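You operate a simulated robot arm through the tools that you are given. There is no shell and no other tool.

You run a simulated robot arm. Do the job below in one go: nothing can be reset, and whatever is moved stays where it is left.

TASK
Zero the thickness gauge, then check the resin blank from the new blanks drawer.
Fine: probe shut for ZERO; leave the blank in the gauge with its reading on HOLD; shut the drawer. Where these are worked on the way, their far stop is far enough and under half their travel is too little: new blanks drawer.
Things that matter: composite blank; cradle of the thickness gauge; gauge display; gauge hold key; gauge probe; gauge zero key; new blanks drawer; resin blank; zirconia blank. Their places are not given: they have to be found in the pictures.

It is judged by the outcome, as a careful person would: the job done as asked, and still so three seconds after it is handed in. It fails if anything else is knocked over, pushed out of place, dropped, spilled or broken.

THE ROBOT
A 7-joint arm with a two-finger parallel gripper, fixed in place. Base frame: the origin is on the floor under the middle of its stand, x ahead of it, y to its left, z up. Units: m, rad, N and s.
It reaches about 1.479 m from its shoulder. Its first joint turns from -2.897 to 2.897 rad. Payload 4.4 kg.
The TCP is the grasp point between the finger pads, 0.023 m short of the fingertips. In the tool frame z runs along the fingers and y along their closing line. The gripper opens to 0.094 m. The fingers are 0.038 m wide and 0.01 m thick; the gripper's body (0.054 by 0.096 m) begins 0.039 m behind the TCP.
Orientation is told as [roll, pitch, yaw] about the base's x, y, z axes, in that order, counted from this pose: with the fingers straight down and closing along the base's y, the tool's x points along the base's -x, its y along +y and its z along -z.

THE INTERFACE
- The arm moves only by the tool nudge_tool. Its argument "deltas" is a list of rows, each a list of 7 numbers: the shift along the base's x, y, z in units of 100 mm (1.0 is 100 mm), then the turn, a rotation vector about the base's x, y, z in units of 180 degrees (1.0 is 180 degrees), then the gripper command, from -1 (fully open) to 1 (shut), values between in proportion. In form: [[tx, ty, tz, wx, wy, wz, jaw], ...]. A call has 1 to 20 rows; each row is the pose to reach, as a shift and turn from the pose commanded when the call began. A call with a number of a shift or a turn outside -1 to 1 is refused whole. Rows are played at 5 a second. More than 0.05 m and 0.15 rad between two rows, or a gripper value outside its range, and nothing of the call is played. Where a pose cannot be reached the arm comes as near as it can. A force on the tool above 40 N (or 10 N above the force at the start of the call, whichever is more), or a blocked arm, ends the call early, and 0.2 s more pass. Each finger travels about 0.072 m/s and halts on what it meets, pressing with about 25 N; the grip force reading is that of the motor and also rises with nothing between the fingers. The clock runs only during rows and for 0.2 s after the last one: add rows that repeat a pose to give the fingers time. It gives the time, the measured TCP pose, the force on the tool (base axes), the opening and the grip force at its end, in the units of the frame above (readings bear some noise), with the torque about the TCP (base axes, N m) and any sound that the robot's microphone picked up.
- Cameras (640 x 400 px; columns grow to the right, rows downward): "scene" is fixed at [0.3969, -0.4995, 1.616]; the picture's right is [0.99, -0.11, 0.00], its down [-0.06, -0.49, -0.87] and it looks along [0.10, 0.86, -0.49] (base axes); focal length 335 px, centre (320, 200). "wrist" rides on the gripper at [0.086, 0.016, -0.074] in the tool frame; the picture's right is [-0.18, 0.98, 0.00], its down [-0.58, -0.11, -0.81] and it looks along [-0.79, -0.15, 0.59] (tool axes); focal length 243 px, centre (320, 200).
- snapshot(camera): a new picture of that camera. The clock stands still meanwhile.
- pixel_to_xyz(camera, pixels): for up to 12 pixels [column, row] of the newest picture of that camera ("zoom" is the newest enlarged one), the place [x, y, z] in the base frame of the surface seen there, good to about 0.002 m. The clock stands still meanwhile.
- zoom(camera, box): a new picture of the part [left, top, right, bottom] of that camera's present view, enlarged. The clock stands still meanwhile.
- hand_in(): hands the job in; it is judged then, once.

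Open the gripper and draw the arm clear of the work before you hand the job in, unless the task says otherwise.

The tools are called after ">>>" as name(argument=value, ...) on one line, values as JSON. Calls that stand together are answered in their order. nudge_tool: Moves the arm, as the interface text tells. Its arguments: {"type":"object","properties":{"deltas":{"type":"array","items":{"type":"array","items":{"type":"number"}}}},"required":["deltas"]} The other tools are called the same way: snapshot (camera) takes a picture; pixel_to_xyz (camera, pixels) gives the place of the surface under pixels of a picture; zoom (camera, box) takes an enlarged picture of a part of a camera's view; hand_in () hands the job in.

At the start:

```text
clock: 0.0
position: [0.4091, 0.4675, 1.2477]
ee_rot: [0.0, -0.001, -0.001]
ft_force: [-0.2, 0.5, -0.4]
wrist_torque: [0.0, -0.03, 0.02]
finger_gap: 0.094
grip_force: 0.0
```

scene: 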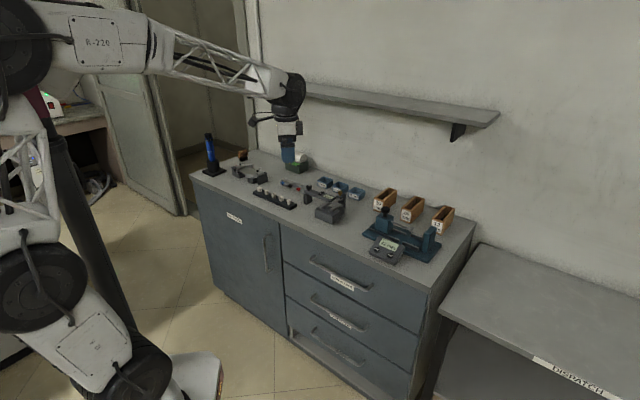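
wrist: 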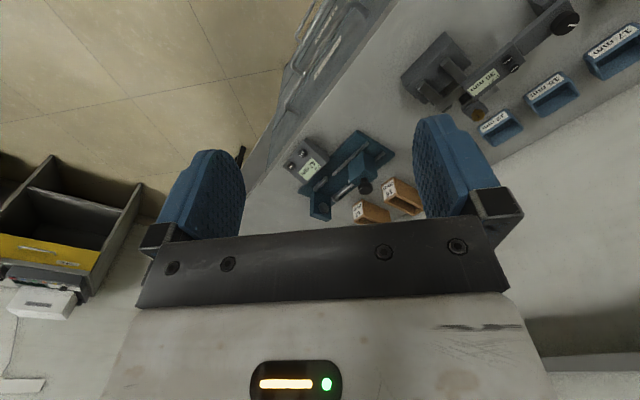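

I start by looking closer at the bench: the gauge seems to be around pixel (400,240) and the drawers around (340,300) in the scene picture.

>>> zoom(camera="scene", box=[350, 170, 470, 280])

>>> zoom(camera="scene", box=[200, 130, 380, 240])

>>> zoom(camera="scene", box=[270, 230, 450, 400])

```text
3.64 times, centred on (410, 225) of scene
```

zoom: 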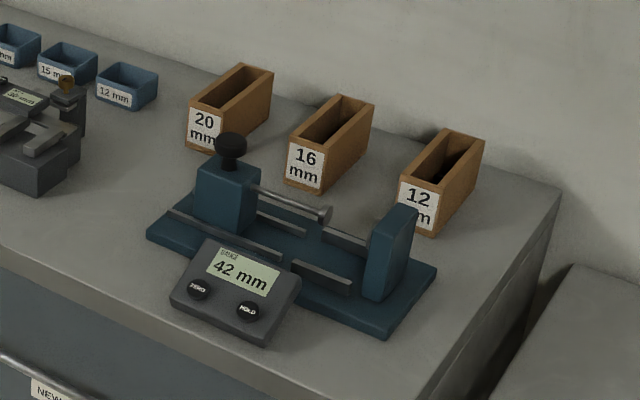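

```text
3.56 times, centred on (290, 185) of scene
```

zoom: 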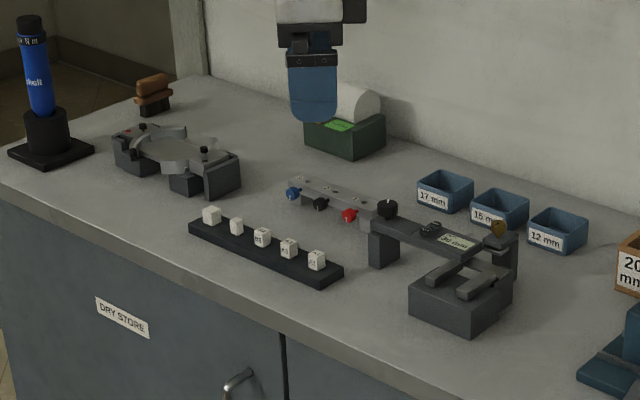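

```text
2.35 times, centred on (360, 315) of scene
```

zoom: 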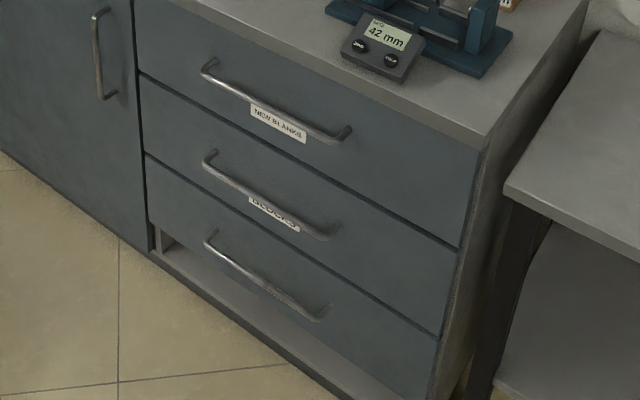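

The blue gauge with ZERO and HOLD keys reads 42 mm; another device at (335,195) has a display too. I zoom more closely on both.

>>> zoom(camera="scene", box=[362, 200, 412, 265])

>>> zoom(camera="scene", box=[396, 200, 446, 265])

>>> zoom(camera="scene", box=[295, 175, 355, 230])

>>> zoom(camera="wrist", box=[270, 110, 430, 240])

```text
6.15 times, centred on (387, 232) of scene
```

zoom: 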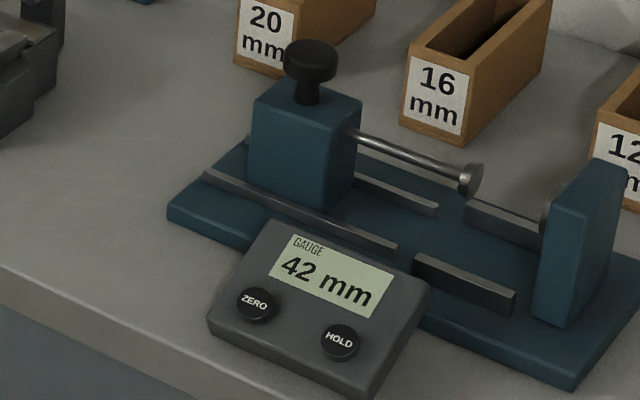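

```text
6.15 times, centred on (421, 232) of scene
```

zoom: 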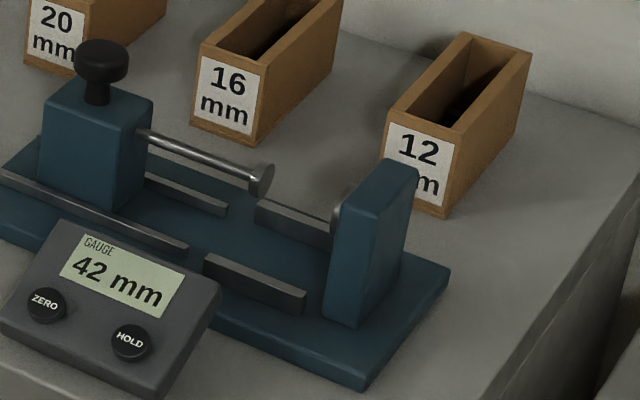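

```text
7.27 times, centred on (325, 202) of scene
```

zoom: 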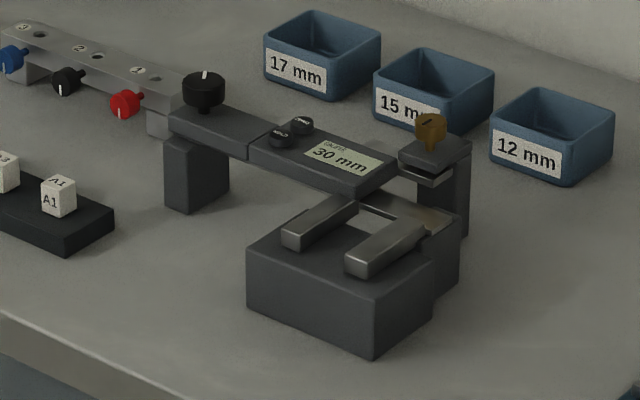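

```text
3.08 times, centred on (350, 175) of wrist
```

zoom: 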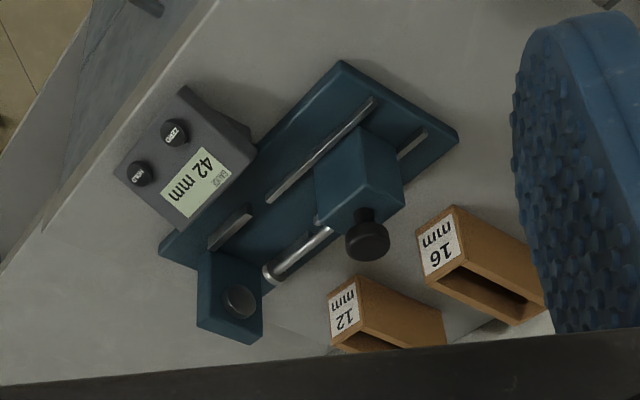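

I need to tell which of the two is the thickness gauge, so I read the smaller labels on the grey device at (340,200).

>>> zoom(camera="scene", box=[328, 188, 352, 203])

>>> zoom(camera="scene", box=[220, 140, 320, 215])

>>> zoom(camera="scene", box=[320, 170, 370, 205])

>>> zoom(camera="wrist", box=[390, 10, 640, 160])

```text
16.00 times, centred on (340, 196) of scene
```

zoom: 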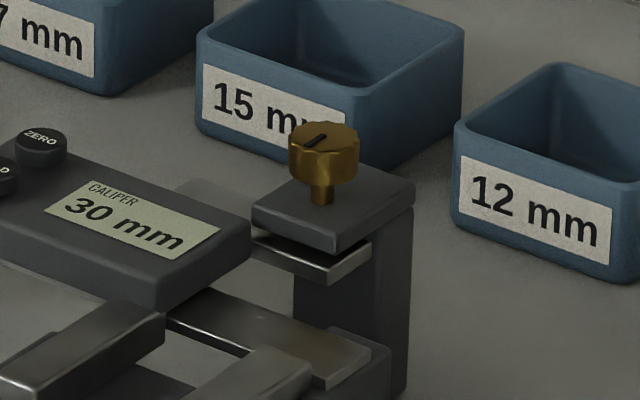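

```text
5.33 times, centred on (270, 178) of scene
```

zoom: 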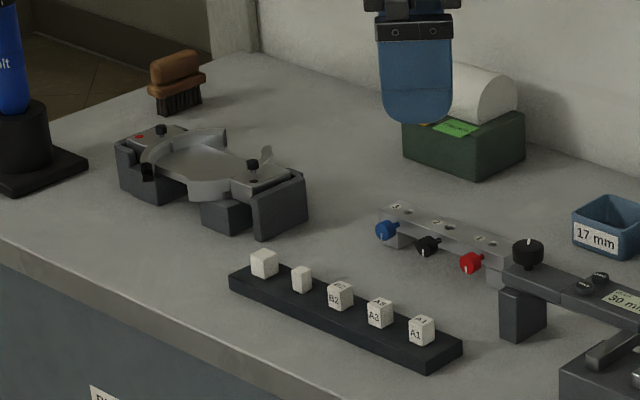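

```text
11.43 times, centred on (345, 188) of scene
```

zoom: 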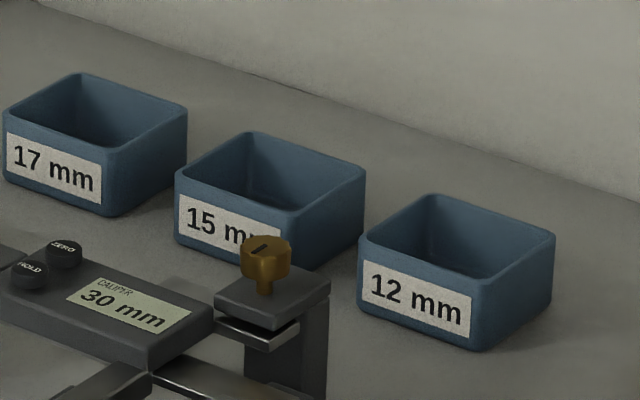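

```text
2.56 times, centred on (515, 85) of wrist
```

zoom: 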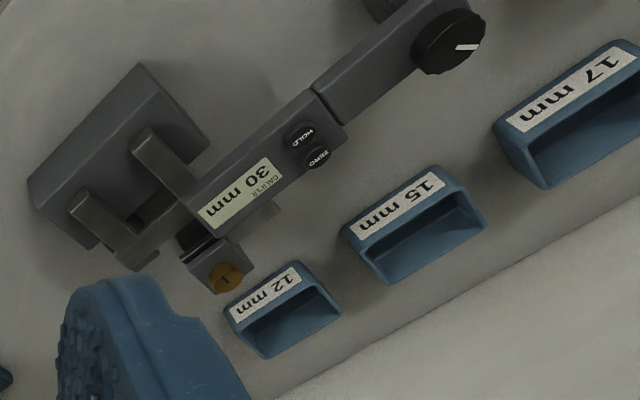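

The grey device is a caliper; the blue one at (405,240) is the thickness gauge. I re-zoom on it and measure its parts.

>>> zoom(camera="scene", box=[360, 195, 450, 270])

```text
5.33 times, centred on (405, 232) of scene
```

zoom: 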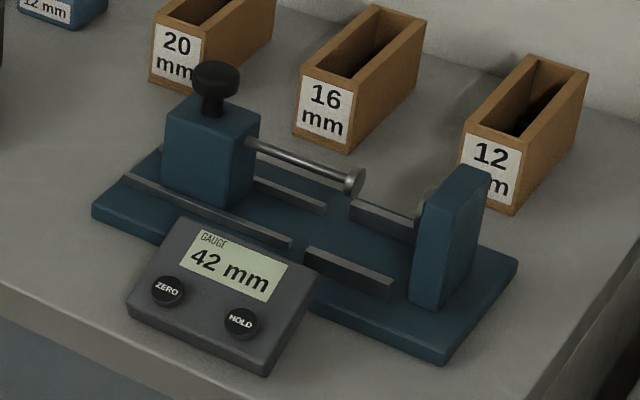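

Measuring gauge parts in this zoom: knob top (216,72), probe tip (355,182), keys (167,291) and (240,322), display, anvil, base corners, rails.

>>> pixel_to_xyz(camera="zoom", pixels=[[216, 70], [213, 104], [355, 178], [260, 147], [167, 288], [240, 320], [466, 172], [418, 300], [94, 206], [444, 360], [516, 259], [160, 150]])

>>> pixel_to_xyz(camera="zoom", pixels=[[126, 175], [289, 243], [306, 250], [391, 290], [325, 208], [352, 200], [415, 222], [255, 183], [178, 105], [238, 128], [260, 112], [350, 240]])

>>> pixel_to_xyz(camera="zoom", pixels=[[425, 200], [330, 230], [370, 255], [270, 345], [130, 300], [315, 290], [182, 220], [490, 180], [445, 170], [60, 260], [420, 380], [550, 250]])

```text
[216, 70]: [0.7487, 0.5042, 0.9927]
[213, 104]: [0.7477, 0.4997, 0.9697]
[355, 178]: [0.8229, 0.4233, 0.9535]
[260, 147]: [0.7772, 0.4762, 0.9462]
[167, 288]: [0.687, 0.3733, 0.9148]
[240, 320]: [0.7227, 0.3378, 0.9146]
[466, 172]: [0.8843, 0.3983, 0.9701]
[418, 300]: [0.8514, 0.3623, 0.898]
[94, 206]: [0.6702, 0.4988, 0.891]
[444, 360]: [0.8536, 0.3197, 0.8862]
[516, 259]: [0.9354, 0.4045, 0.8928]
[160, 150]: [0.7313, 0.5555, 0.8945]
```

```text
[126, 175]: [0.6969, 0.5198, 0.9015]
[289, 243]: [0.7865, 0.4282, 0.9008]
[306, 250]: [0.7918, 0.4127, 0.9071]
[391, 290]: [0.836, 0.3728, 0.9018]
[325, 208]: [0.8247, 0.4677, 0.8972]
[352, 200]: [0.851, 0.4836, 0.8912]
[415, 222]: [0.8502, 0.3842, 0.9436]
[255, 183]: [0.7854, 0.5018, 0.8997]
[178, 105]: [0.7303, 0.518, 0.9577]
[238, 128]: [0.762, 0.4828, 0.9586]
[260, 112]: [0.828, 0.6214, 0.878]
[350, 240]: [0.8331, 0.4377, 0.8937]
```

```text
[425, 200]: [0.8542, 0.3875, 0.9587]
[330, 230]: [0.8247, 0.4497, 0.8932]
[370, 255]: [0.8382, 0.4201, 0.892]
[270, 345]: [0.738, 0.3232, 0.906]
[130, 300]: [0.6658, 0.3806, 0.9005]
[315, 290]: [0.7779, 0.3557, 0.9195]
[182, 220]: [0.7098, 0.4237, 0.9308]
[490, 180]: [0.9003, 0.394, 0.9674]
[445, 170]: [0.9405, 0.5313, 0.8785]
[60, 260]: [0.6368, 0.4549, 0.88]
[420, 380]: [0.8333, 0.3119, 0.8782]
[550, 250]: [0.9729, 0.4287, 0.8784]
```

The gauge axis runs about along (0.71,-0.70). Now I measure the drawers, their handles and the bench edges.

>>> zoom(camera="scene", box=[275, 220, 455, 350])

```text
3.08 times, centred on (365, 285) of scene
```

zoom: 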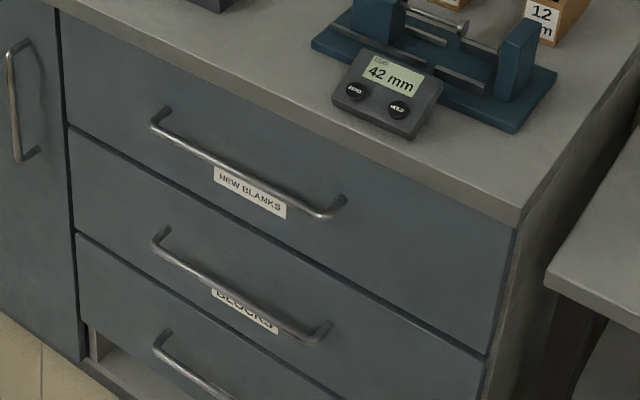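

The top drawer is labelled NEW BLANKS, with a bar handle from (155,122) to (325,215) in this zoom; I measure it.

>>> pixel_to_xyz(camera="zoom", pixels=[[153, 123], [200, 152], [235, 171], [270, 189], [315, 212], [340, 200], [165, 108], [70, 15], [513, 225], [120, 60], [480, 300], [400, 245]])

>>> pixel_to_xyz(camera="zoom", pixels=[[75, 0], [519, 215], [516, 222], [300, 110], [250, 195], [157, 240], [305, 338], [67, 122], [484, 352], [100, 100], [450, 160], [250, 240]])

```text
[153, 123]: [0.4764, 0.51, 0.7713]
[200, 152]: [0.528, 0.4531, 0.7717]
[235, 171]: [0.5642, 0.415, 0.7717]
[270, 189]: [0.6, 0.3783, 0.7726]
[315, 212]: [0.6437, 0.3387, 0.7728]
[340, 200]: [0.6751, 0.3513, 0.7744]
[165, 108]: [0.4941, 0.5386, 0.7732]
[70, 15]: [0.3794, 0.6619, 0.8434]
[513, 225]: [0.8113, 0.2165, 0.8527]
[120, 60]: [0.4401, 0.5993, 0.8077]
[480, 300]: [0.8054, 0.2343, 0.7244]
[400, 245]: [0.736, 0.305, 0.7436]
```

```text
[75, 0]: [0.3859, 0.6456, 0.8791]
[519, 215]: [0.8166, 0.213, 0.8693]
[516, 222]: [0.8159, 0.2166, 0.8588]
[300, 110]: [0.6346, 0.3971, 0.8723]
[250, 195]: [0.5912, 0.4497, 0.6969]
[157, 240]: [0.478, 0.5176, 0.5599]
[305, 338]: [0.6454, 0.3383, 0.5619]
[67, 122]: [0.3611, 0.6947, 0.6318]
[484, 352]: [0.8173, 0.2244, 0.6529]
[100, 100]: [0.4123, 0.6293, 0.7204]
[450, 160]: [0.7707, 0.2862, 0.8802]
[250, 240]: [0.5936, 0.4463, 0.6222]
```

Bench front runs at 45° (u along (0.707,-0.707), depth w along (0.707,0.707)). I take sharper zooms of the probe and keys for exact positions.

>>> zoom(camera="scene", box=[378, 202, 402, 226])

```text
16.00 times, centred on (390, 214) of scene
```

zoom: 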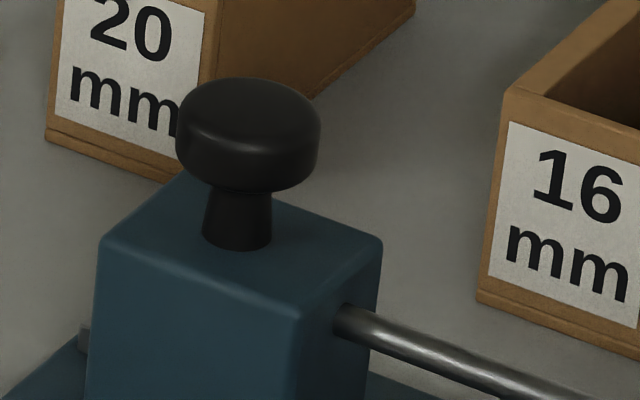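

I measure the knob, stem and block corners here.

>>> pixel_to_xyz(camera="zoom", pixels=[[248, 105], [182, 135], [316, 135], [248, 175], [236, 230], [210, 240], [268, 240], [108, 240], [302, 308], [378, 240], [180, 185], [340, 312]])

>>> zoom(camera="scene", box=[412, 212, 444, 240])

```text
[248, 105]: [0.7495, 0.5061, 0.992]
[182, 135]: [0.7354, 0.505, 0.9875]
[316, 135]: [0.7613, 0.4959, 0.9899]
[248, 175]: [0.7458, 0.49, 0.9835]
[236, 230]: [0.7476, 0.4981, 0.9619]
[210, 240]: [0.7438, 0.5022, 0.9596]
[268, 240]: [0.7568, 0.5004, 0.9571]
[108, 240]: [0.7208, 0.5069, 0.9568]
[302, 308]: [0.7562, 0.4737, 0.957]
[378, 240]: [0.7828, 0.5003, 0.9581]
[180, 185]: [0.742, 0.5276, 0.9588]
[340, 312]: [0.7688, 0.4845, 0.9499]
```

```text
14.29 times, centred on (428, 226) of scene
```

zoom: 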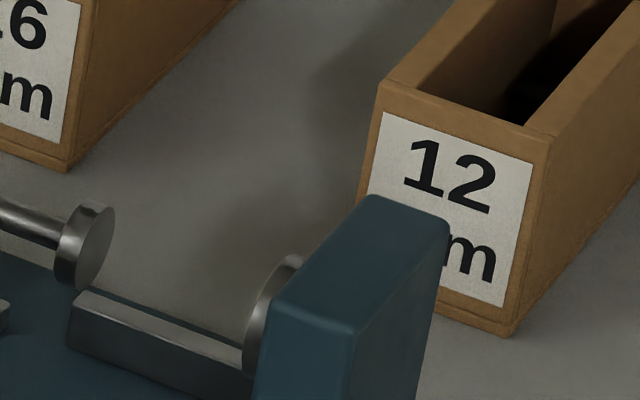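

Block is u 0.151–0.200, w 0.868–0.907; knob centre about (0.752,0.504), z 0.977–0.993. Now the probe tip and the anvil in the newest zoom.

>>> pixel_to_xyz(camera="zoom", pixels=[[93, 245], [62, 250], [90, 210], [265, 300], [375, 200], [285, 305], [445, 225], [350, 325], [90, 300], [240, 350], [80, 340], [200, 380]])

>>> zoom(camera="scene", box=[376, 228, 412, 264])

```text
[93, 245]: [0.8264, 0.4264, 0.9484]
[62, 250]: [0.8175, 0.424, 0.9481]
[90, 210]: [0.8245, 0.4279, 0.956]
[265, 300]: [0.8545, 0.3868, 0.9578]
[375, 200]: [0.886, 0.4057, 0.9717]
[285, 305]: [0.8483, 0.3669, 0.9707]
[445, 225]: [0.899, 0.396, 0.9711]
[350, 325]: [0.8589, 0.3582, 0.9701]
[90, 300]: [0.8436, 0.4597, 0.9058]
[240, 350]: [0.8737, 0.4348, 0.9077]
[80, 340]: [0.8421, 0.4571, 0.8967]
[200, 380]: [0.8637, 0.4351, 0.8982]
```

```text
11.11 times, centred on (394, 246) of scene
```

zoom: 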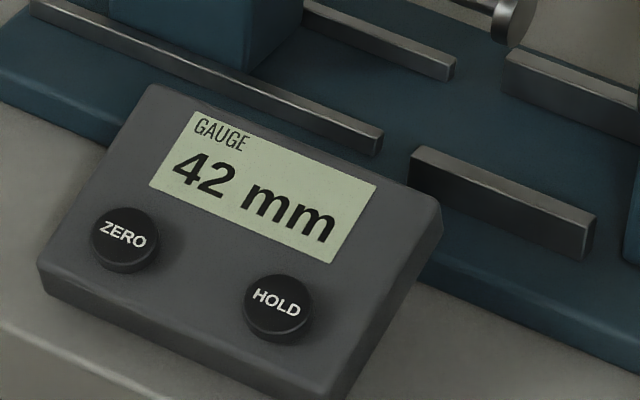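

Probe face at u≈0.283, anvil pad about u≈0.326, axis w≈0.888, z≈0.948. Next I measure the keys and console face.

>>> pixel_to_xyz(camera="zoom", pixels=[[123, 235], [278, 300], [123, 265], [278, 335], [95, 235], [158, 240], [200, 260], [190, 300], [260, 220], [150, 90], [435, 210], [315, 385]])

>>> pixel_to_xyz(camera="zoom", pixels=[[45, 260], [415, 155], [590, 225], [585, 250], [410, 180], [500, 220], [125, 212], [280, 278], [125, 255], [280, 322], [330, 290], [170, 130]])

```text
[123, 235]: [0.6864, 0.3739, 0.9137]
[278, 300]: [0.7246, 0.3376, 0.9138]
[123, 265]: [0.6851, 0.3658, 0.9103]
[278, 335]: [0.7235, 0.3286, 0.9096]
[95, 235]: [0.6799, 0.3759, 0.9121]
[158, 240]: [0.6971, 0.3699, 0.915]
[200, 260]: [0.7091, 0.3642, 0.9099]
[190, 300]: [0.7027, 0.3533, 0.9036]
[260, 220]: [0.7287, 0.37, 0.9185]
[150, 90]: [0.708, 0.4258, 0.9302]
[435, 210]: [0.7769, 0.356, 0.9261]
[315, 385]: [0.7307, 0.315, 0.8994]
```

```text
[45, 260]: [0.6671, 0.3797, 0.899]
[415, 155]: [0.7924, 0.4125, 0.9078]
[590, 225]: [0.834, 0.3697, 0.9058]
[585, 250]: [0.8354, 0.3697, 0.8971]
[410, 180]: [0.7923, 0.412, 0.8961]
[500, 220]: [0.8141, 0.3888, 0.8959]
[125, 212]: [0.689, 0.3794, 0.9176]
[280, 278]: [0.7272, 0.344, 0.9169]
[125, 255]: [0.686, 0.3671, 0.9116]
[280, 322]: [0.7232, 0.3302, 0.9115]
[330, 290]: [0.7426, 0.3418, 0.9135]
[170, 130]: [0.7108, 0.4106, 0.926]
```

Keys: ZERO top at (0.687,0.374,0.914), HOLD at (0.724,0.338,0.914), on a face sloping about 25°. I now turn the gripper +45° (closing along the gauge axis) and move toward the knob, high above the bench.

>>> nudge_tool(deltas=[[0.14, 0, 0, 0, 0, 0.036, -1], [0.28, 0, 0, 0, 0, 0.072, -1], [0.42, 0, 0, 0, 0, 0.108, -1], [0.56, 0, 0, 0, 0, 0.144, -1], [0.7, 0, 0, 0, 0, 0.18, -1], [0.85, 0, 0, 0, 0, 0.216, -1], [1.0, 0, 0, 0, 0, 0.25, -1]])

```text
clock: 1.6
position: [0.5095, 0.4678, 1.2501]
ee_rot: [0.0, 0.0, 0.788]
ft_force: [-0.7, -1.0, 0.1]
wrist_torque: [0.02, -0.02, 0.0]
finger_gap: 0.0943
grip_force: 0.1
```

Yaw is now 45°. I continue toward a hover over the knob, at a safe height.

>>> nudge_tool(deltas=[[0.25, 0.05, 0, 0, 0, 0, -1], [0.5, 0.1, -0.1, 0, 0, 0, -1], [0.75, 0.15, -0.2, 0, 0, 0, -1], [1.0, 0.2, -0.3, 0, 0, 0, -1]])

>>> snapshot(camera="wrist")

>>> snapshot(camera="scene")

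```text
clock: 2.6
position: [0.6099, 0.4872, 1.2192]
ee_rot: [0.001, -0.002, 0.785]
ft_force: [1.3, 0.0, 0.6]
wrist_torque: [-0.02, -0.04, -0.01]
finger_gap: 0.0941
grip_force: 0.1
```

```text
taken
```

wrist: 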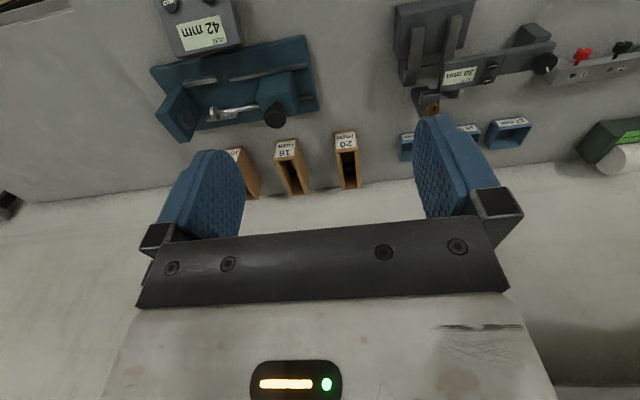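

```text
taken
```

scene: 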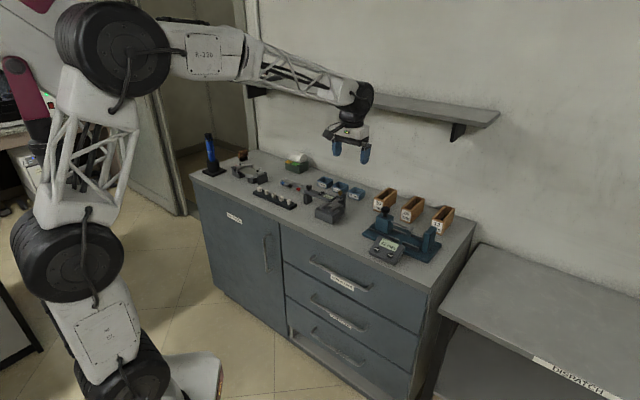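

The arm moves as expected; the gauge is at upper left of the wrist picture. I go on to a hover over the knob at about z 1.09.

>>> nudge_tool(deltas=[[0.25, 0.04, -0.15, 0, 0, 0, -1], [0.5, 0.08, -0.3, 0, 0, 0, -1], [0.75, 0.12, -0.45, 0, 0, 0, -1], [1.0, 0.16, -0.6, 0, 0, 0, -1]])

>>> nudge_tool(deltas=[[0.2, 0.0, -0.2, 0, 0, 0, -1], [0.42, 0.0, -0.4, 0, 0, 0, -1], [0.42, 0.0, -0.6, 0, 0, 0, -1]])

>>> snapshot(camera="wrist")

>>> zoom(camera="scene", box=[340, 140, 460, 260])

```text
clock: 3.6
position: [0.7116, 0.5035, 1.1588]
ee_rot: [0.001, -0.001, 0.785]
ft_force: [0.7, -0.2, 0.5]
wrist_torque: [0.03, 0.04, 0.01]
finger_gap: 0.0939
grip_force: 0.0
```

```text
clock: 4.4
position: [0.7552, 0.5016, 1.0984]
ee_rot: [0.0, 0.0, 0.786]
ft_force: [0.6, 0.8, -0.2]
wrist_torque: [-0.02, -0.03, -0.02]
finger_gap: 0.0941
grip_force: 0.0
```

```text
taken
```

wrist: 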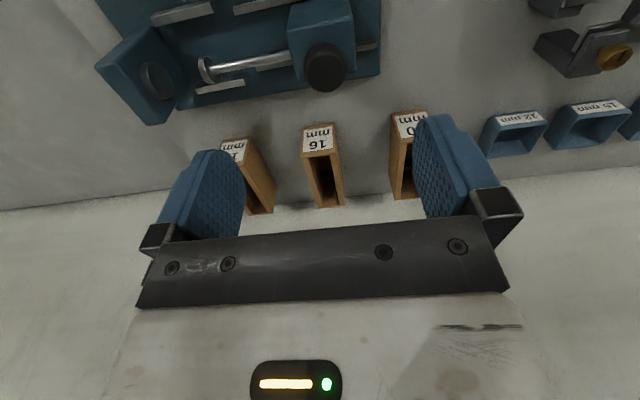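

```text
3.33 times, centred on (400, 200) of scene
```

zoom: 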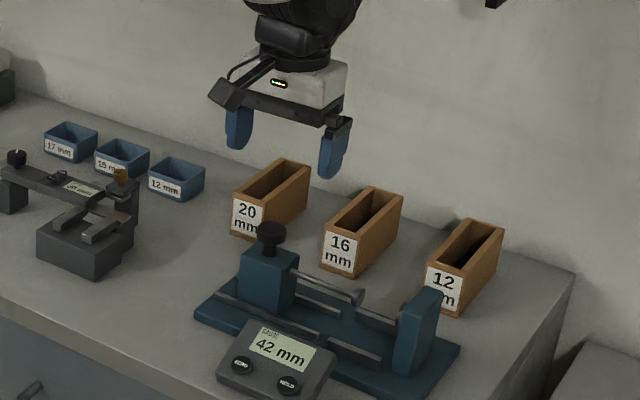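

The knob top shows at (325,68) in the wrist picture. I verify its position from this view before descending.

>>> pixel_to_xyz(camera="wrist", pixels=[[325, 72], [325, 45], [305, 70], [346, 70], [206, 70], [155, 80], [290, 15], [352, 15], [325, 88], [318, 130], [240, 150], [408, 120]])

```text
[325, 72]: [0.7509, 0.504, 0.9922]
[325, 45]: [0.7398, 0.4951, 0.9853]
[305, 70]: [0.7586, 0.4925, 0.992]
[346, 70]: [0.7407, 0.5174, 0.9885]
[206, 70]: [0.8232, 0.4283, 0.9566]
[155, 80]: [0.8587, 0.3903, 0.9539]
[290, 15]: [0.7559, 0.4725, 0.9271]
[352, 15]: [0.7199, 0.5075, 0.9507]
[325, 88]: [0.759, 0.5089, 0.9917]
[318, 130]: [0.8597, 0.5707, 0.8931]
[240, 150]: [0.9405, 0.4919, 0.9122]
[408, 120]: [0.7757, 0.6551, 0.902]
```

The knob centre is about (0.7505,0.504). I shift over it and descend most of the way.

>>> nudge_tool(deltas=[[-0.047, 0.026, 0, 0, 0, 0, -1], [-0.047, 0.026, -0.3, 0, 0, 0, -1], [-0.047, 0.026, -0.6, 0, 0, 0, -0.5], [-0.047, 0.026, -0.8, 0, 0, 0, -0.3]])

>>> zoom(camera="scene", box=[360, 180, 450, 260])

```text
clock: 5.4
position: [0.7468, 0.5053, 1.0188]
ee_rot: [0.0, 0.0, 0.786]
ft_force: [-0.3, -0.4, 0.6]
wrist_torque: [0.01, -0.02, 0.01]
finger_gap: 0.061
grip_force: 0.1
```

```text
5.00 times, centred on (405, 220) of scene
```

zoom: 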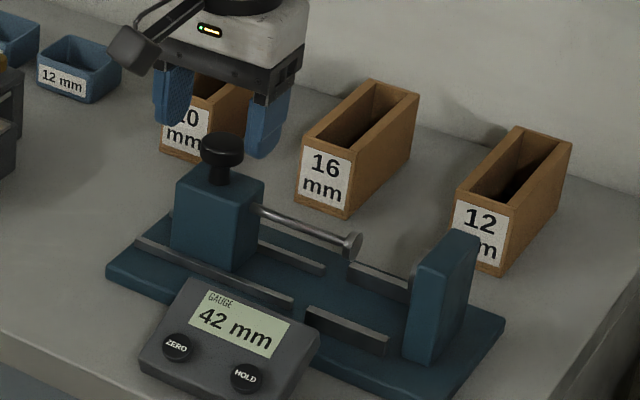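

The fingers straddle the knob at (222,150) in the zoom. I correct a few millimetres, descend about 31 mm, and then close on the knob.

>>> nudge_tool(deltas=[[0.025, -0.013, -0.1, 0, 0, 0, -0.3], [0.025, -0.013, -0.2, 0, 0, 0, -0.3], [0.025, -0.013, -0.31, 0, 0, 0, -0.3], [0.025, -0.013, -0.31, 0, 0, 0, -0.3]])

>>> zoom(camera="scene", box=[370, 190, 430, 240])

```text
clock: 6.4
position: [0.7504, 0.5037, 0.9879]
ee_rot: [0.002, 0.001, 0.785]
ft_force: [0.3, -0.5, 0.6]
wrist_torque: [0.02, -0.02, 0.0]
finger_gap: 0.0608
grip_force: 0.0
```

```text
8.00 times, centred on (400, 215) of scene
```

zoom: 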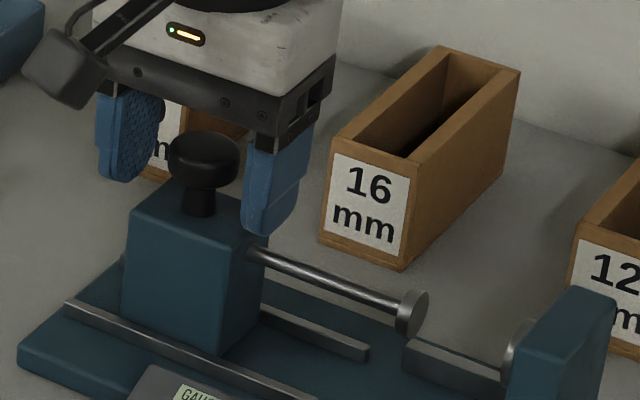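

The fingers bracket the knob with tips just above the block top. I close slowly with repeated rows.

>>> nudge_tool(deltas=[[0, 0, 0, 0, 0, 0, 0.1], [0, 0, 0, 0, 0, 0, 0.3], [0, 0, 0, 0, 0, 0, 0.6], [0, 0, 0, 0, 0, 0, 1], [0, 0, 0, 0, 0, 0, 1], [0, 0, 0, 0, 0, 0, 1]])

>>> zoom(camera="scene", box=[360, 190, 450, 260])

```text
clock: 7.8
position: [0.7515, 0.5031, 0.9871]
ee_rot: [0.0, 0.001, 0.785]
ft_force: [12.8, -9.0, -3.2]
wrist_torque: [-0.01, -0.15, -0.03]
finger_gap: 0.0316
grip_force: 45.7
```

```text
5.71 times, centred on (405, 225) of scene
```

zoom: 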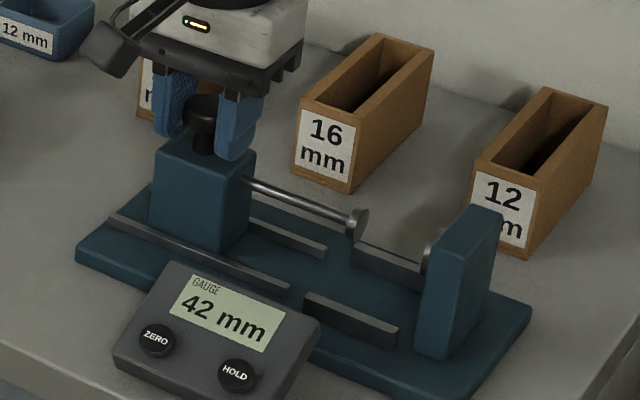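

The knob is gripped (gap 31.6 mm). I slide the probe toward the anvil along (0.707,-0.707), about 40 mm first.

>>> nudge_tool(deltas=[[0.035, -0.035, 0, 0, 0, 0, 1], [0.07, -0.07, 0, 0, 0, 0, 1], [0.11, -0.11, 0, 0, 0, 0, 1], [0.15, -0.15, 0, 0, 0, 0, 1], [0.19, -0.19, 0, 0, 0, 0, 1], [0.23, -0.23, 0, 0, 0, 0, 1], [0.26, -0.26, 0, 0, 0, 0, 1], [0.28, -0.28, 0, 0, 0, 0, 1]])

>>> zoom(camera="scene", box=[360, 190, 450, 260])

```text
clock: 9.6
position: [0.7781, 0.4773, 0.9871]
ee_rot: [0.0, 0.001, 0.787]
ft_force: [8.5, 11.0, -0.9]
wrist_torque: [0.32, -0.25, -0.11]
finger_gap: 0.0315
grip_force: 45.5
```

```text
5.71 times, centred on (405, 225) of scene
```

zoom: 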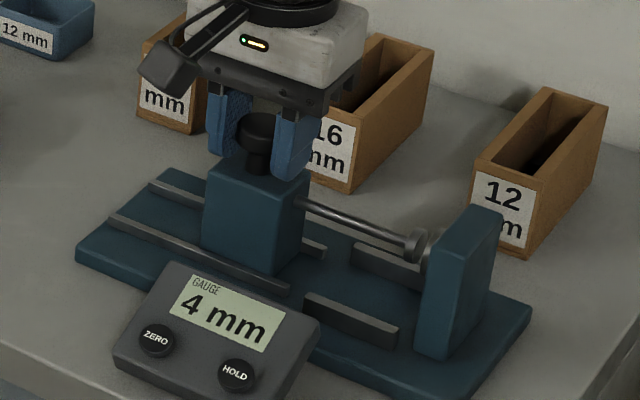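

The display now reads 4 mm, with a ~14 N sideways force telling that the axis is turned slightly; I correct about 0.5 mm in depth and advance in small steps until contact.

>>> nudge_tool(deltas=[[0.004, 0.004, 0, 0, 0, 0, 1], [0.012, -0.004, 0, 0, 0, 0, 1], [0.02, -0.011, 0, 0, 0, 0, 1], [0.027, -0.018, 0, 0, 0, 0, 1], [0.034, -0.025, 0, 0, 0, 0, 1], [0.038, -0.029, 0, 0, 0, 0, 1]])

>>> zoom(camera="scene", box=[360, 190, 450, 260])

```text
clock: 11.0
position: [0.7813, 0.4736, 0.9877]
ee_rot: [0.0, 0.0, 0.786]
ft_force: [19.6, 20.0, -6.0]
wrist_torque: [0.24, -0.23, 0.02]
finger_gap: 0.032
grip_force: 44.9
```

```text
5.71 times, centred on (405, 225) of scene
```

zoom: 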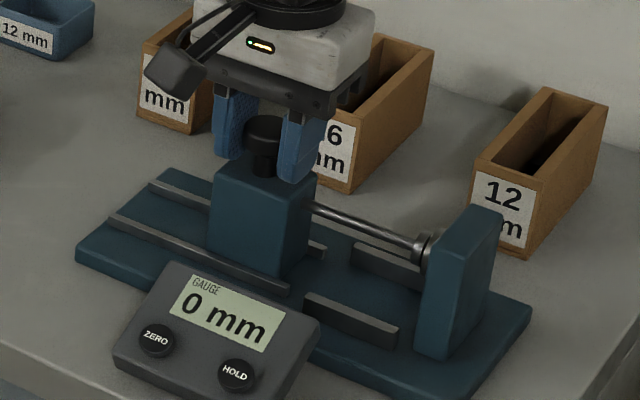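

Display reads 0 mm, but the sideways force grew to 28 N, so my correction had the wrong sign. I step back -1 mm in depth and read the force.

>>> nudge_tool(deltas=[[-0.004, -0.004, 0, 0, 0, 0, 1], [-0.008, -0.008, 0, 0, 0, 0, 1], [-0.008, -0.008, 0, 0, 0, 0, 1]])

```text
clock: 11.8
position: [0.7812, 0.4724, 0.9867]
ee_rot: [-0.001, 0.0, 0.786]
ft_force: [19.7, 23.0, -2.8]
wrist_torque: [0.17, -0.15, 0.03]
finger_gap: 0.0317
grip_force: 45.2
```

The sideways load is likely grip stiction, so I ease the fingers open slightly to release it and see what the gauge shows.

>>> nudge_tool(deltas=[[0, 0, 0, 0, 0, 0, 0.25], [0, 0, 0, 0, 0, 0, 0.2], [0, 0, 0, 0, 0, 0, 0.2]])

>>> zoom(camera="scene", box=[375, 190, 445, 255])

```text
clock: 12.6
position: [0.7803, 0.4721, 0.9876]
ee_rot: [0.0, 0.0, 0.784]
ft_force: [0.1, -0.2, 0.2]
wrist_torque: [-0.01, 0.01, 0.02]
finger_gap: 0.0375
grip_force: 0.1
```

```text
6.15 times, centred on (410, 222) of scene
```

zoom: 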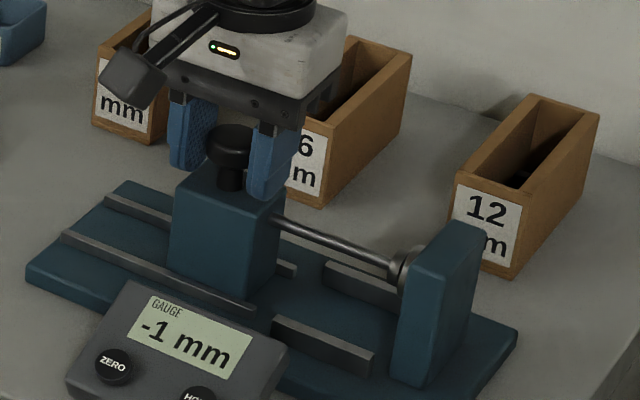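

Released, the display reads -1 mm: the gauge has a zero error, so "shut" is by contact and not by the reading. I push on with the left finger in small steps, watching the force.

>>> nudge_tool(deltas=[[0.007, -0.007, 0, 0, 0, 0, 0.2], [0.014, -0.014, 0, 0, 0, 0, 0.2], [0.021, -0.021, 0, 0, 0, 0, 0.2], [0.021, -0.021, 0, 0, 0, 0, 0.2]])

>>> zoom(camera="scene", box=[375, 190, 445, 255])

```text
clock: 13.6
position: [0.7821, 0.4716, 0.9878]
ee_rot: [0.0, 0.0, 0.784]
ft_force: [-0.2, 0.0, 0.4]
wrist_torque: [-0.04, 0.0, 0.01]
finger_gap: 0.0376
grip_force: 0.0
```

```text
6.15 times, centred on (410, 222) of scene
```

zoom: 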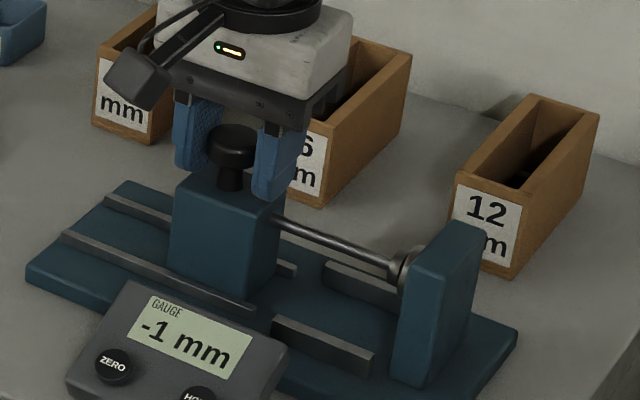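

No contact yet (force ~0, still -1 mm). I advance another 3 mm the same way.

>>> nudge_tool(deltas=[[0.007, -0.007, 0, 0, 0, 0, 0.2], [0.014, -0.014, 0, 0, 0, 0, 0.2], [0.018, -0.018, 0, 0, 0, 0, 0.2], [0.018, -0.018, 0, 0, 0, 0, 0.2]])

>>> zoom(camera="scene", box=[375, 190, 445, 255])

```text
clock: 14.6
position: [0.786, 0.4694, 0.9871]
ee_rot: [-0.001, -0.001, 0.786]
ft_force: [-1.2, 1.3, -1.0]
wrist_torque: [0.03, 0.02, -0.02]
finger_gap: 0.0385
grip_force: 1.1
```

```text
6.15 times, centred on (410, 222) of scene
```

zoom: 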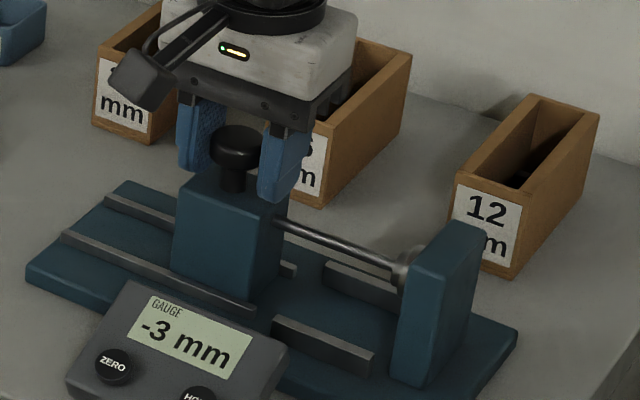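

Now -3 mm with a small opposing force (~1.8 N). I keep pushing in 0.7 mm steps to find the hard stop.

>>> nudge_tool(deltas=[[0.005, -0.005, 0, 0, 0, 0, 0.2], [0.01, -0.01, 0, 0, 0, 0, 0.2], [0.01, -0.01, 0, 0, 0, 0, 0.2]])

>>> zoom(camera="scene", box=[375, 190, 445, 255])

```text
clock: 15.4
position: [0.7859, 0.4682, 0.9872]
ee_rot: [-0.001, 0.0, 0.784]
ft_force: [-4.5, 5.8, 0.7]
wrist_torque: [0.03, 0.05, 0.02]
finger_gap: 0.0411
grip_force: 4.2
```

```text
6.15 times, centred on (410, 222) of scene
```

zoom: 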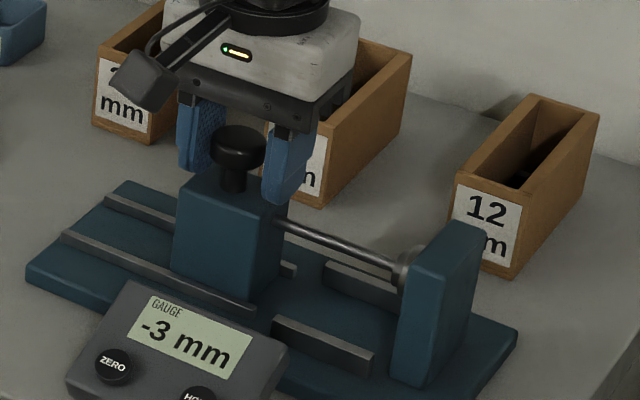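

The force rose to 7 N with the reading steady at -3 mm, so the probe is shut on the anvil. I open the fingers and lift straight up.

>>> nudge_tool(deltas=[[0, 0, 0, 0, 0, 0, 0.0], [0, 0, 0, 0, 0, 0, -0.3], [0, 0, 0.1, 0, 0, 0, -0.3], [0, 0, 0.3, 0, 0, 0, -0.3], [0, 0, 0.6, 0, 0, 0, -0.3], [0, 0, 0.8, 0, 0, 0, 0.2]])

>>> zoom(camera="scene", box=[365, 190, 445, 260])

>>> snapshot(camera="wrist")

```text
clock: 16.8
position: [0.7851, 0.4671, 1.068]
ee_rot: [-0.001, 0.0, 0.785]
ft_force: [-0.6, 0.0, 0.6]
wrist_torque: [0.03, 0.0, -0.02]
finger_gap: 0.0376
grip_force: 0.0
```

```text
5.71 times, centred on (405, 225) of scene
```

zoom: 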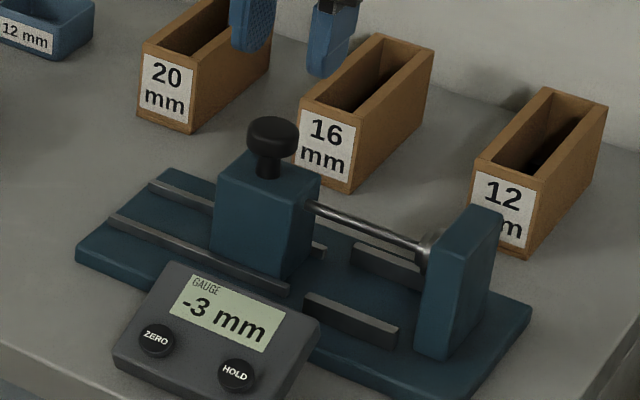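

```text
taken
```

wrist: 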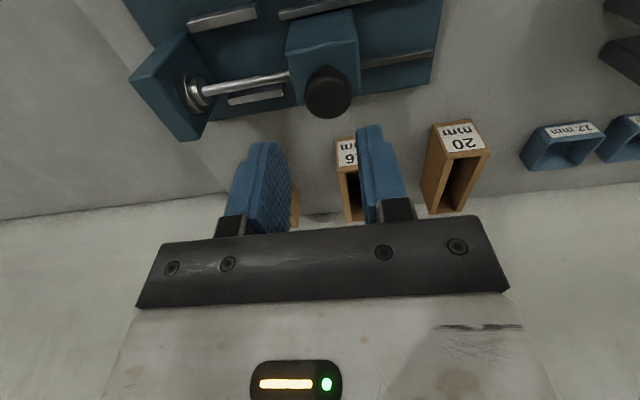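

The probe stays shut with -3 mm on the display. Next I move back over the console, tilting the tool 25° to match the key face and closing the fingers to make a poker.

>>> nudge_tool(deltas=[[-0.1, -0.1, 0.05, 0.0164, -0.0164, 0, 0.4], [-0.25, -0.25, 0.1, 0.0327, -0.0327, 0, 0.7], [-0.4, -0.4, 0.1, 0.0491, -0.0491, 0, 1], [-0.5, -0.5, 0.1, 0.0655, -0.0655, 0, 1], [-0.6, -0.6, 0.1, 0.0818, -0.0818, 0, 1], [-0.7, -0.7, 0.0, 0.0982, -0.0982, 0, 1]])

>>> nudge_tool(deltas=[[-0.18, -0.16, -0.2, 0, 0, 0, 1], [-0.36, -0.32, -0.4, 0, 0, 0, 1], [-0.531, -0.482, -0.6, 0, 0, 0, 1], [-0.531, -0.482, -0.6, 0, 0, 0, 1]])

>>> zoom(camera="scene", box=[345, 180, 445, 270])

>>> snapshot(camera="wrist")

```text
clock: 18.2
position: [0.7145, 0.3978, 1.0684]
ee_rot: [0.0, -0.439, 0.785]
ft_force: [0.7, -0.4, 0.5]
wrist_torque: [0.02, -0.02, -0.02]
finger_gap: 0.0
grip_force: 24.5
```

```text
clock: 19.2
position: [0.6627, 0.3488, 1.0074]
ee_rot: [-0.001, -0.436, 0.786]
ft_force: [0.4, -0.9, 0.0]
wrist_torque: [0.01, -0.05, -0.01]
finger_gap: 0.0001
grip_force: 24.8
```

```text
4.44 times, centred on (395, 225) of scene
```

zoom: 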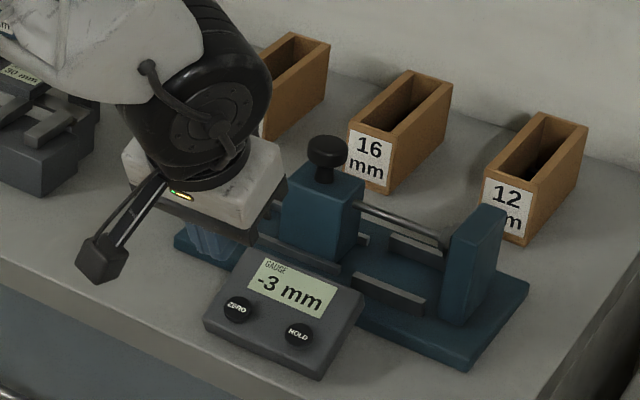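

```text
taken
```

wrist: 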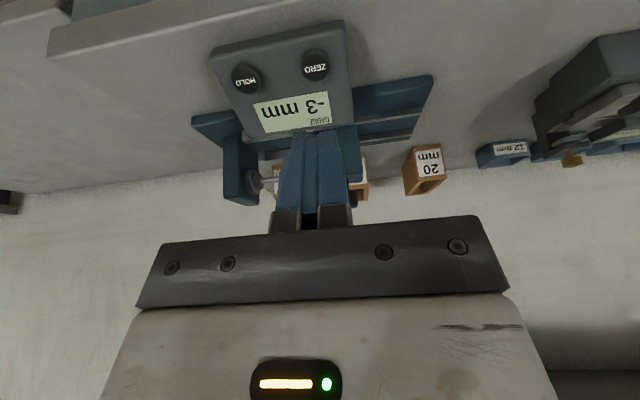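

The ZERO key shows at (315,66) and HOLD at (247,79) in the wrist picture. I verify their coordinates from here.

>>> pixel_to_xyz(camera="wrist", pixels=[[315, 68], [303, 66], [328, 66], [315, 54], [315, 80], [247, 79], [235, 80], [260, 78], [290, 90], [315, 140]])

```text
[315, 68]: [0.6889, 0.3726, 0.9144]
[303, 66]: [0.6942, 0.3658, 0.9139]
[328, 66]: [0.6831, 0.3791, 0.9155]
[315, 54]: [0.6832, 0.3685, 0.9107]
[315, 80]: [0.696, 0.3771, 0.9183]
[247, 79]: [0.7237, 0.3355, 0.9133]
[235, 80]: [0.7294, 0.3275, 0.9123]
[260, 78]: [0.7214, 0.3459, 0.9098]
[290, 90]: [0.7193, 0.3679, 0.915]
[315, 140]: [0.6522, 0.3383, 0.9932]
```

ZERO centre is about (0.688,0.373,0.914). I descend to about 15 mm short of it along the key's axis.

>>> nudge_tool(deltas=[[0.05, 0.04, -0.2, 0, 0, 0, 1], [0.1, 0.09, -0.4, 0, 0, 0, 1], [0.14, 0.129, -0.593, 0, 0, 0, 1], [0.14, 0.129, -0.593, 0, 0, 0, 1]])

>>> zoom(camera="scene", box=[360, 210, 430, 270])

>>> zoom(camera="wrist", box=[200, 0, 440, 240])

```text
clock: 20.2
position: [0.6773, 0.3612, 0.9501]
ee_rot: [0.001, -0.438, 0.784]
ft_force: [-0.4, -0.3, 0.9]
wrist_torque: [-0.03, 0.01, 0.02]
finger_gap: 0.0
grip_force: 25.0
```

```text
6.67 times, centred on (395, 240) of scene
```

zoom: 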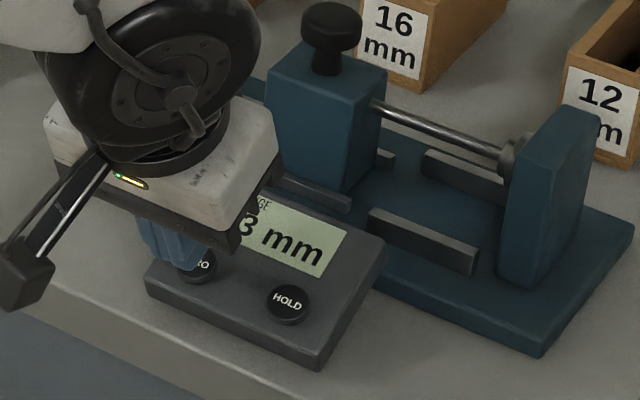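

```text
1.67 times, centred on (320, 120) of wrist
```

zoom: 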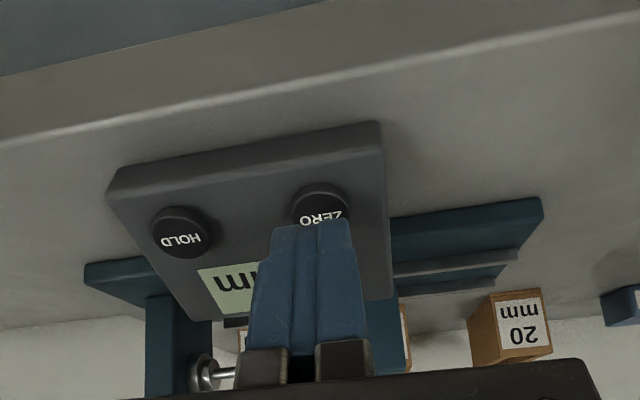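

The closed fingertips line up with the ZERO key. I advance along its axis about 16 mm and check the display and sound.

>>> nudge_tool(deltas=[[0.015, 0.015, -0.045, 0, 0, 0, 1], [0.03, 0.03, -0.0906, 0, 0, 0, 1], [0.039, 0.039, -0.118, 0, 0, 0, 1], [0.045, 0.045, -0.136, 0, 0, 0, 1], [0.048, 0.048, -0.145, 0, 0, 0, 1]])

>>> zoom(camera="scene", box=[360, 210, 430, 270])

```text
clock: 21.4
position: [0.6824, 0.3679, 0.9359]
ee_rot: [0.001, -0.436, 0.786]
ft_force: [-1.2, -0.5, 1.8]
wrist_torque: [0.01, -0.03, 0.03]
finger_gap: 0.0003
grip_force: 25.4
```

```text
6.67 times, centred on (395, 240) of scene
```

zoom: 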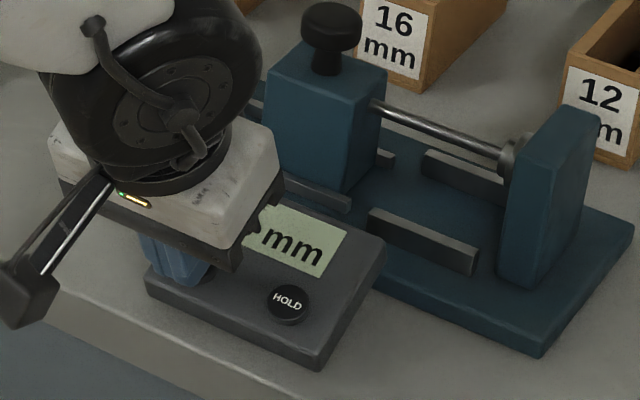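

Light contact (~2 N) begins; the numeral is hidden by the gripper. I press another 2.5 mm along the axis.

>>> nudge_tool(deltas=[[0.003, 0.003, -0.009, 0, 0, 0, 1], [0.006, 0.006, -0.018, 0, 0, 0, 1], [0.0075, 0.0075, -0.0227, 0, 0, 0, 1], [0.0075, 0.0075, -0.0227, 0, 0, 0, 1]])

>>> zoom(camera="wrist", box=[200, 0, 440, 240])

```text
clock: 22.4
position: [0.6841, 0.3682, 0.9326]
ee_rot: [0.0, -0.437, 0.786]
ft_force: [0.4, -1.8, 6.8]
wrist_torque: [0.01, -0.08, -0.03]
finger_gap: 0.0001
grip_force: 25.0
heard: click
```

```text
1.67 times, centred on (320, 120) of wrist
```

zoom: 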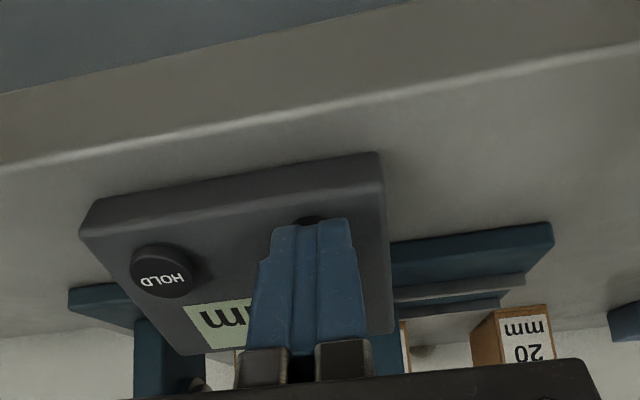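

A click was heard at about 7 N. I withdraw along the key axis and check the display.

>>> nudge_tool(deltas=[[-0.0075, -0.0075, 0.0227, 0, 0, 0, 1], [-0.03, -0.03, 0.09, 0, 0, 0, 1], [-0.06, -0.06, 0.18, 0, 0, 0, 1], [-0.12, -0.12, 0.36, 0, 0, 0, 1], [-0.18, -0.18, 0.54, 0, 0, 0, 1]])

>>> zoom(camera="scene", box=[360, 200, 440, 265])

```text
clock: 23.6
position: [0.664, 0.3498, 0.9858]
ee_rot: [-0.001, -0.437, 0.786]
ft_force: [-0.7, 0.0, 0.2]
wrist_torque: [-0.02, 0.0, -0.02]
finger_gap: 0.0
grip_force: 25.0
```

```text
6.15 times, centred on (400, 232) of scene
```

zoom: 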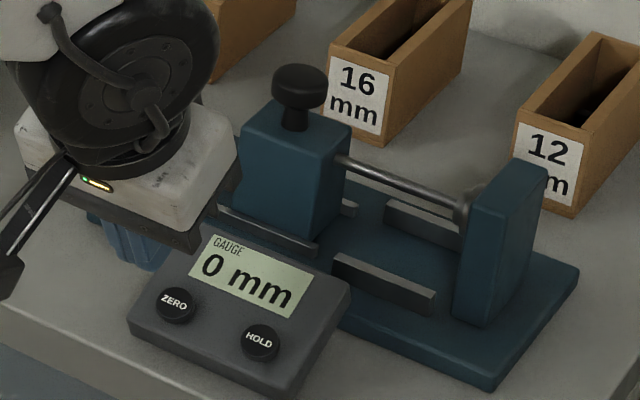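

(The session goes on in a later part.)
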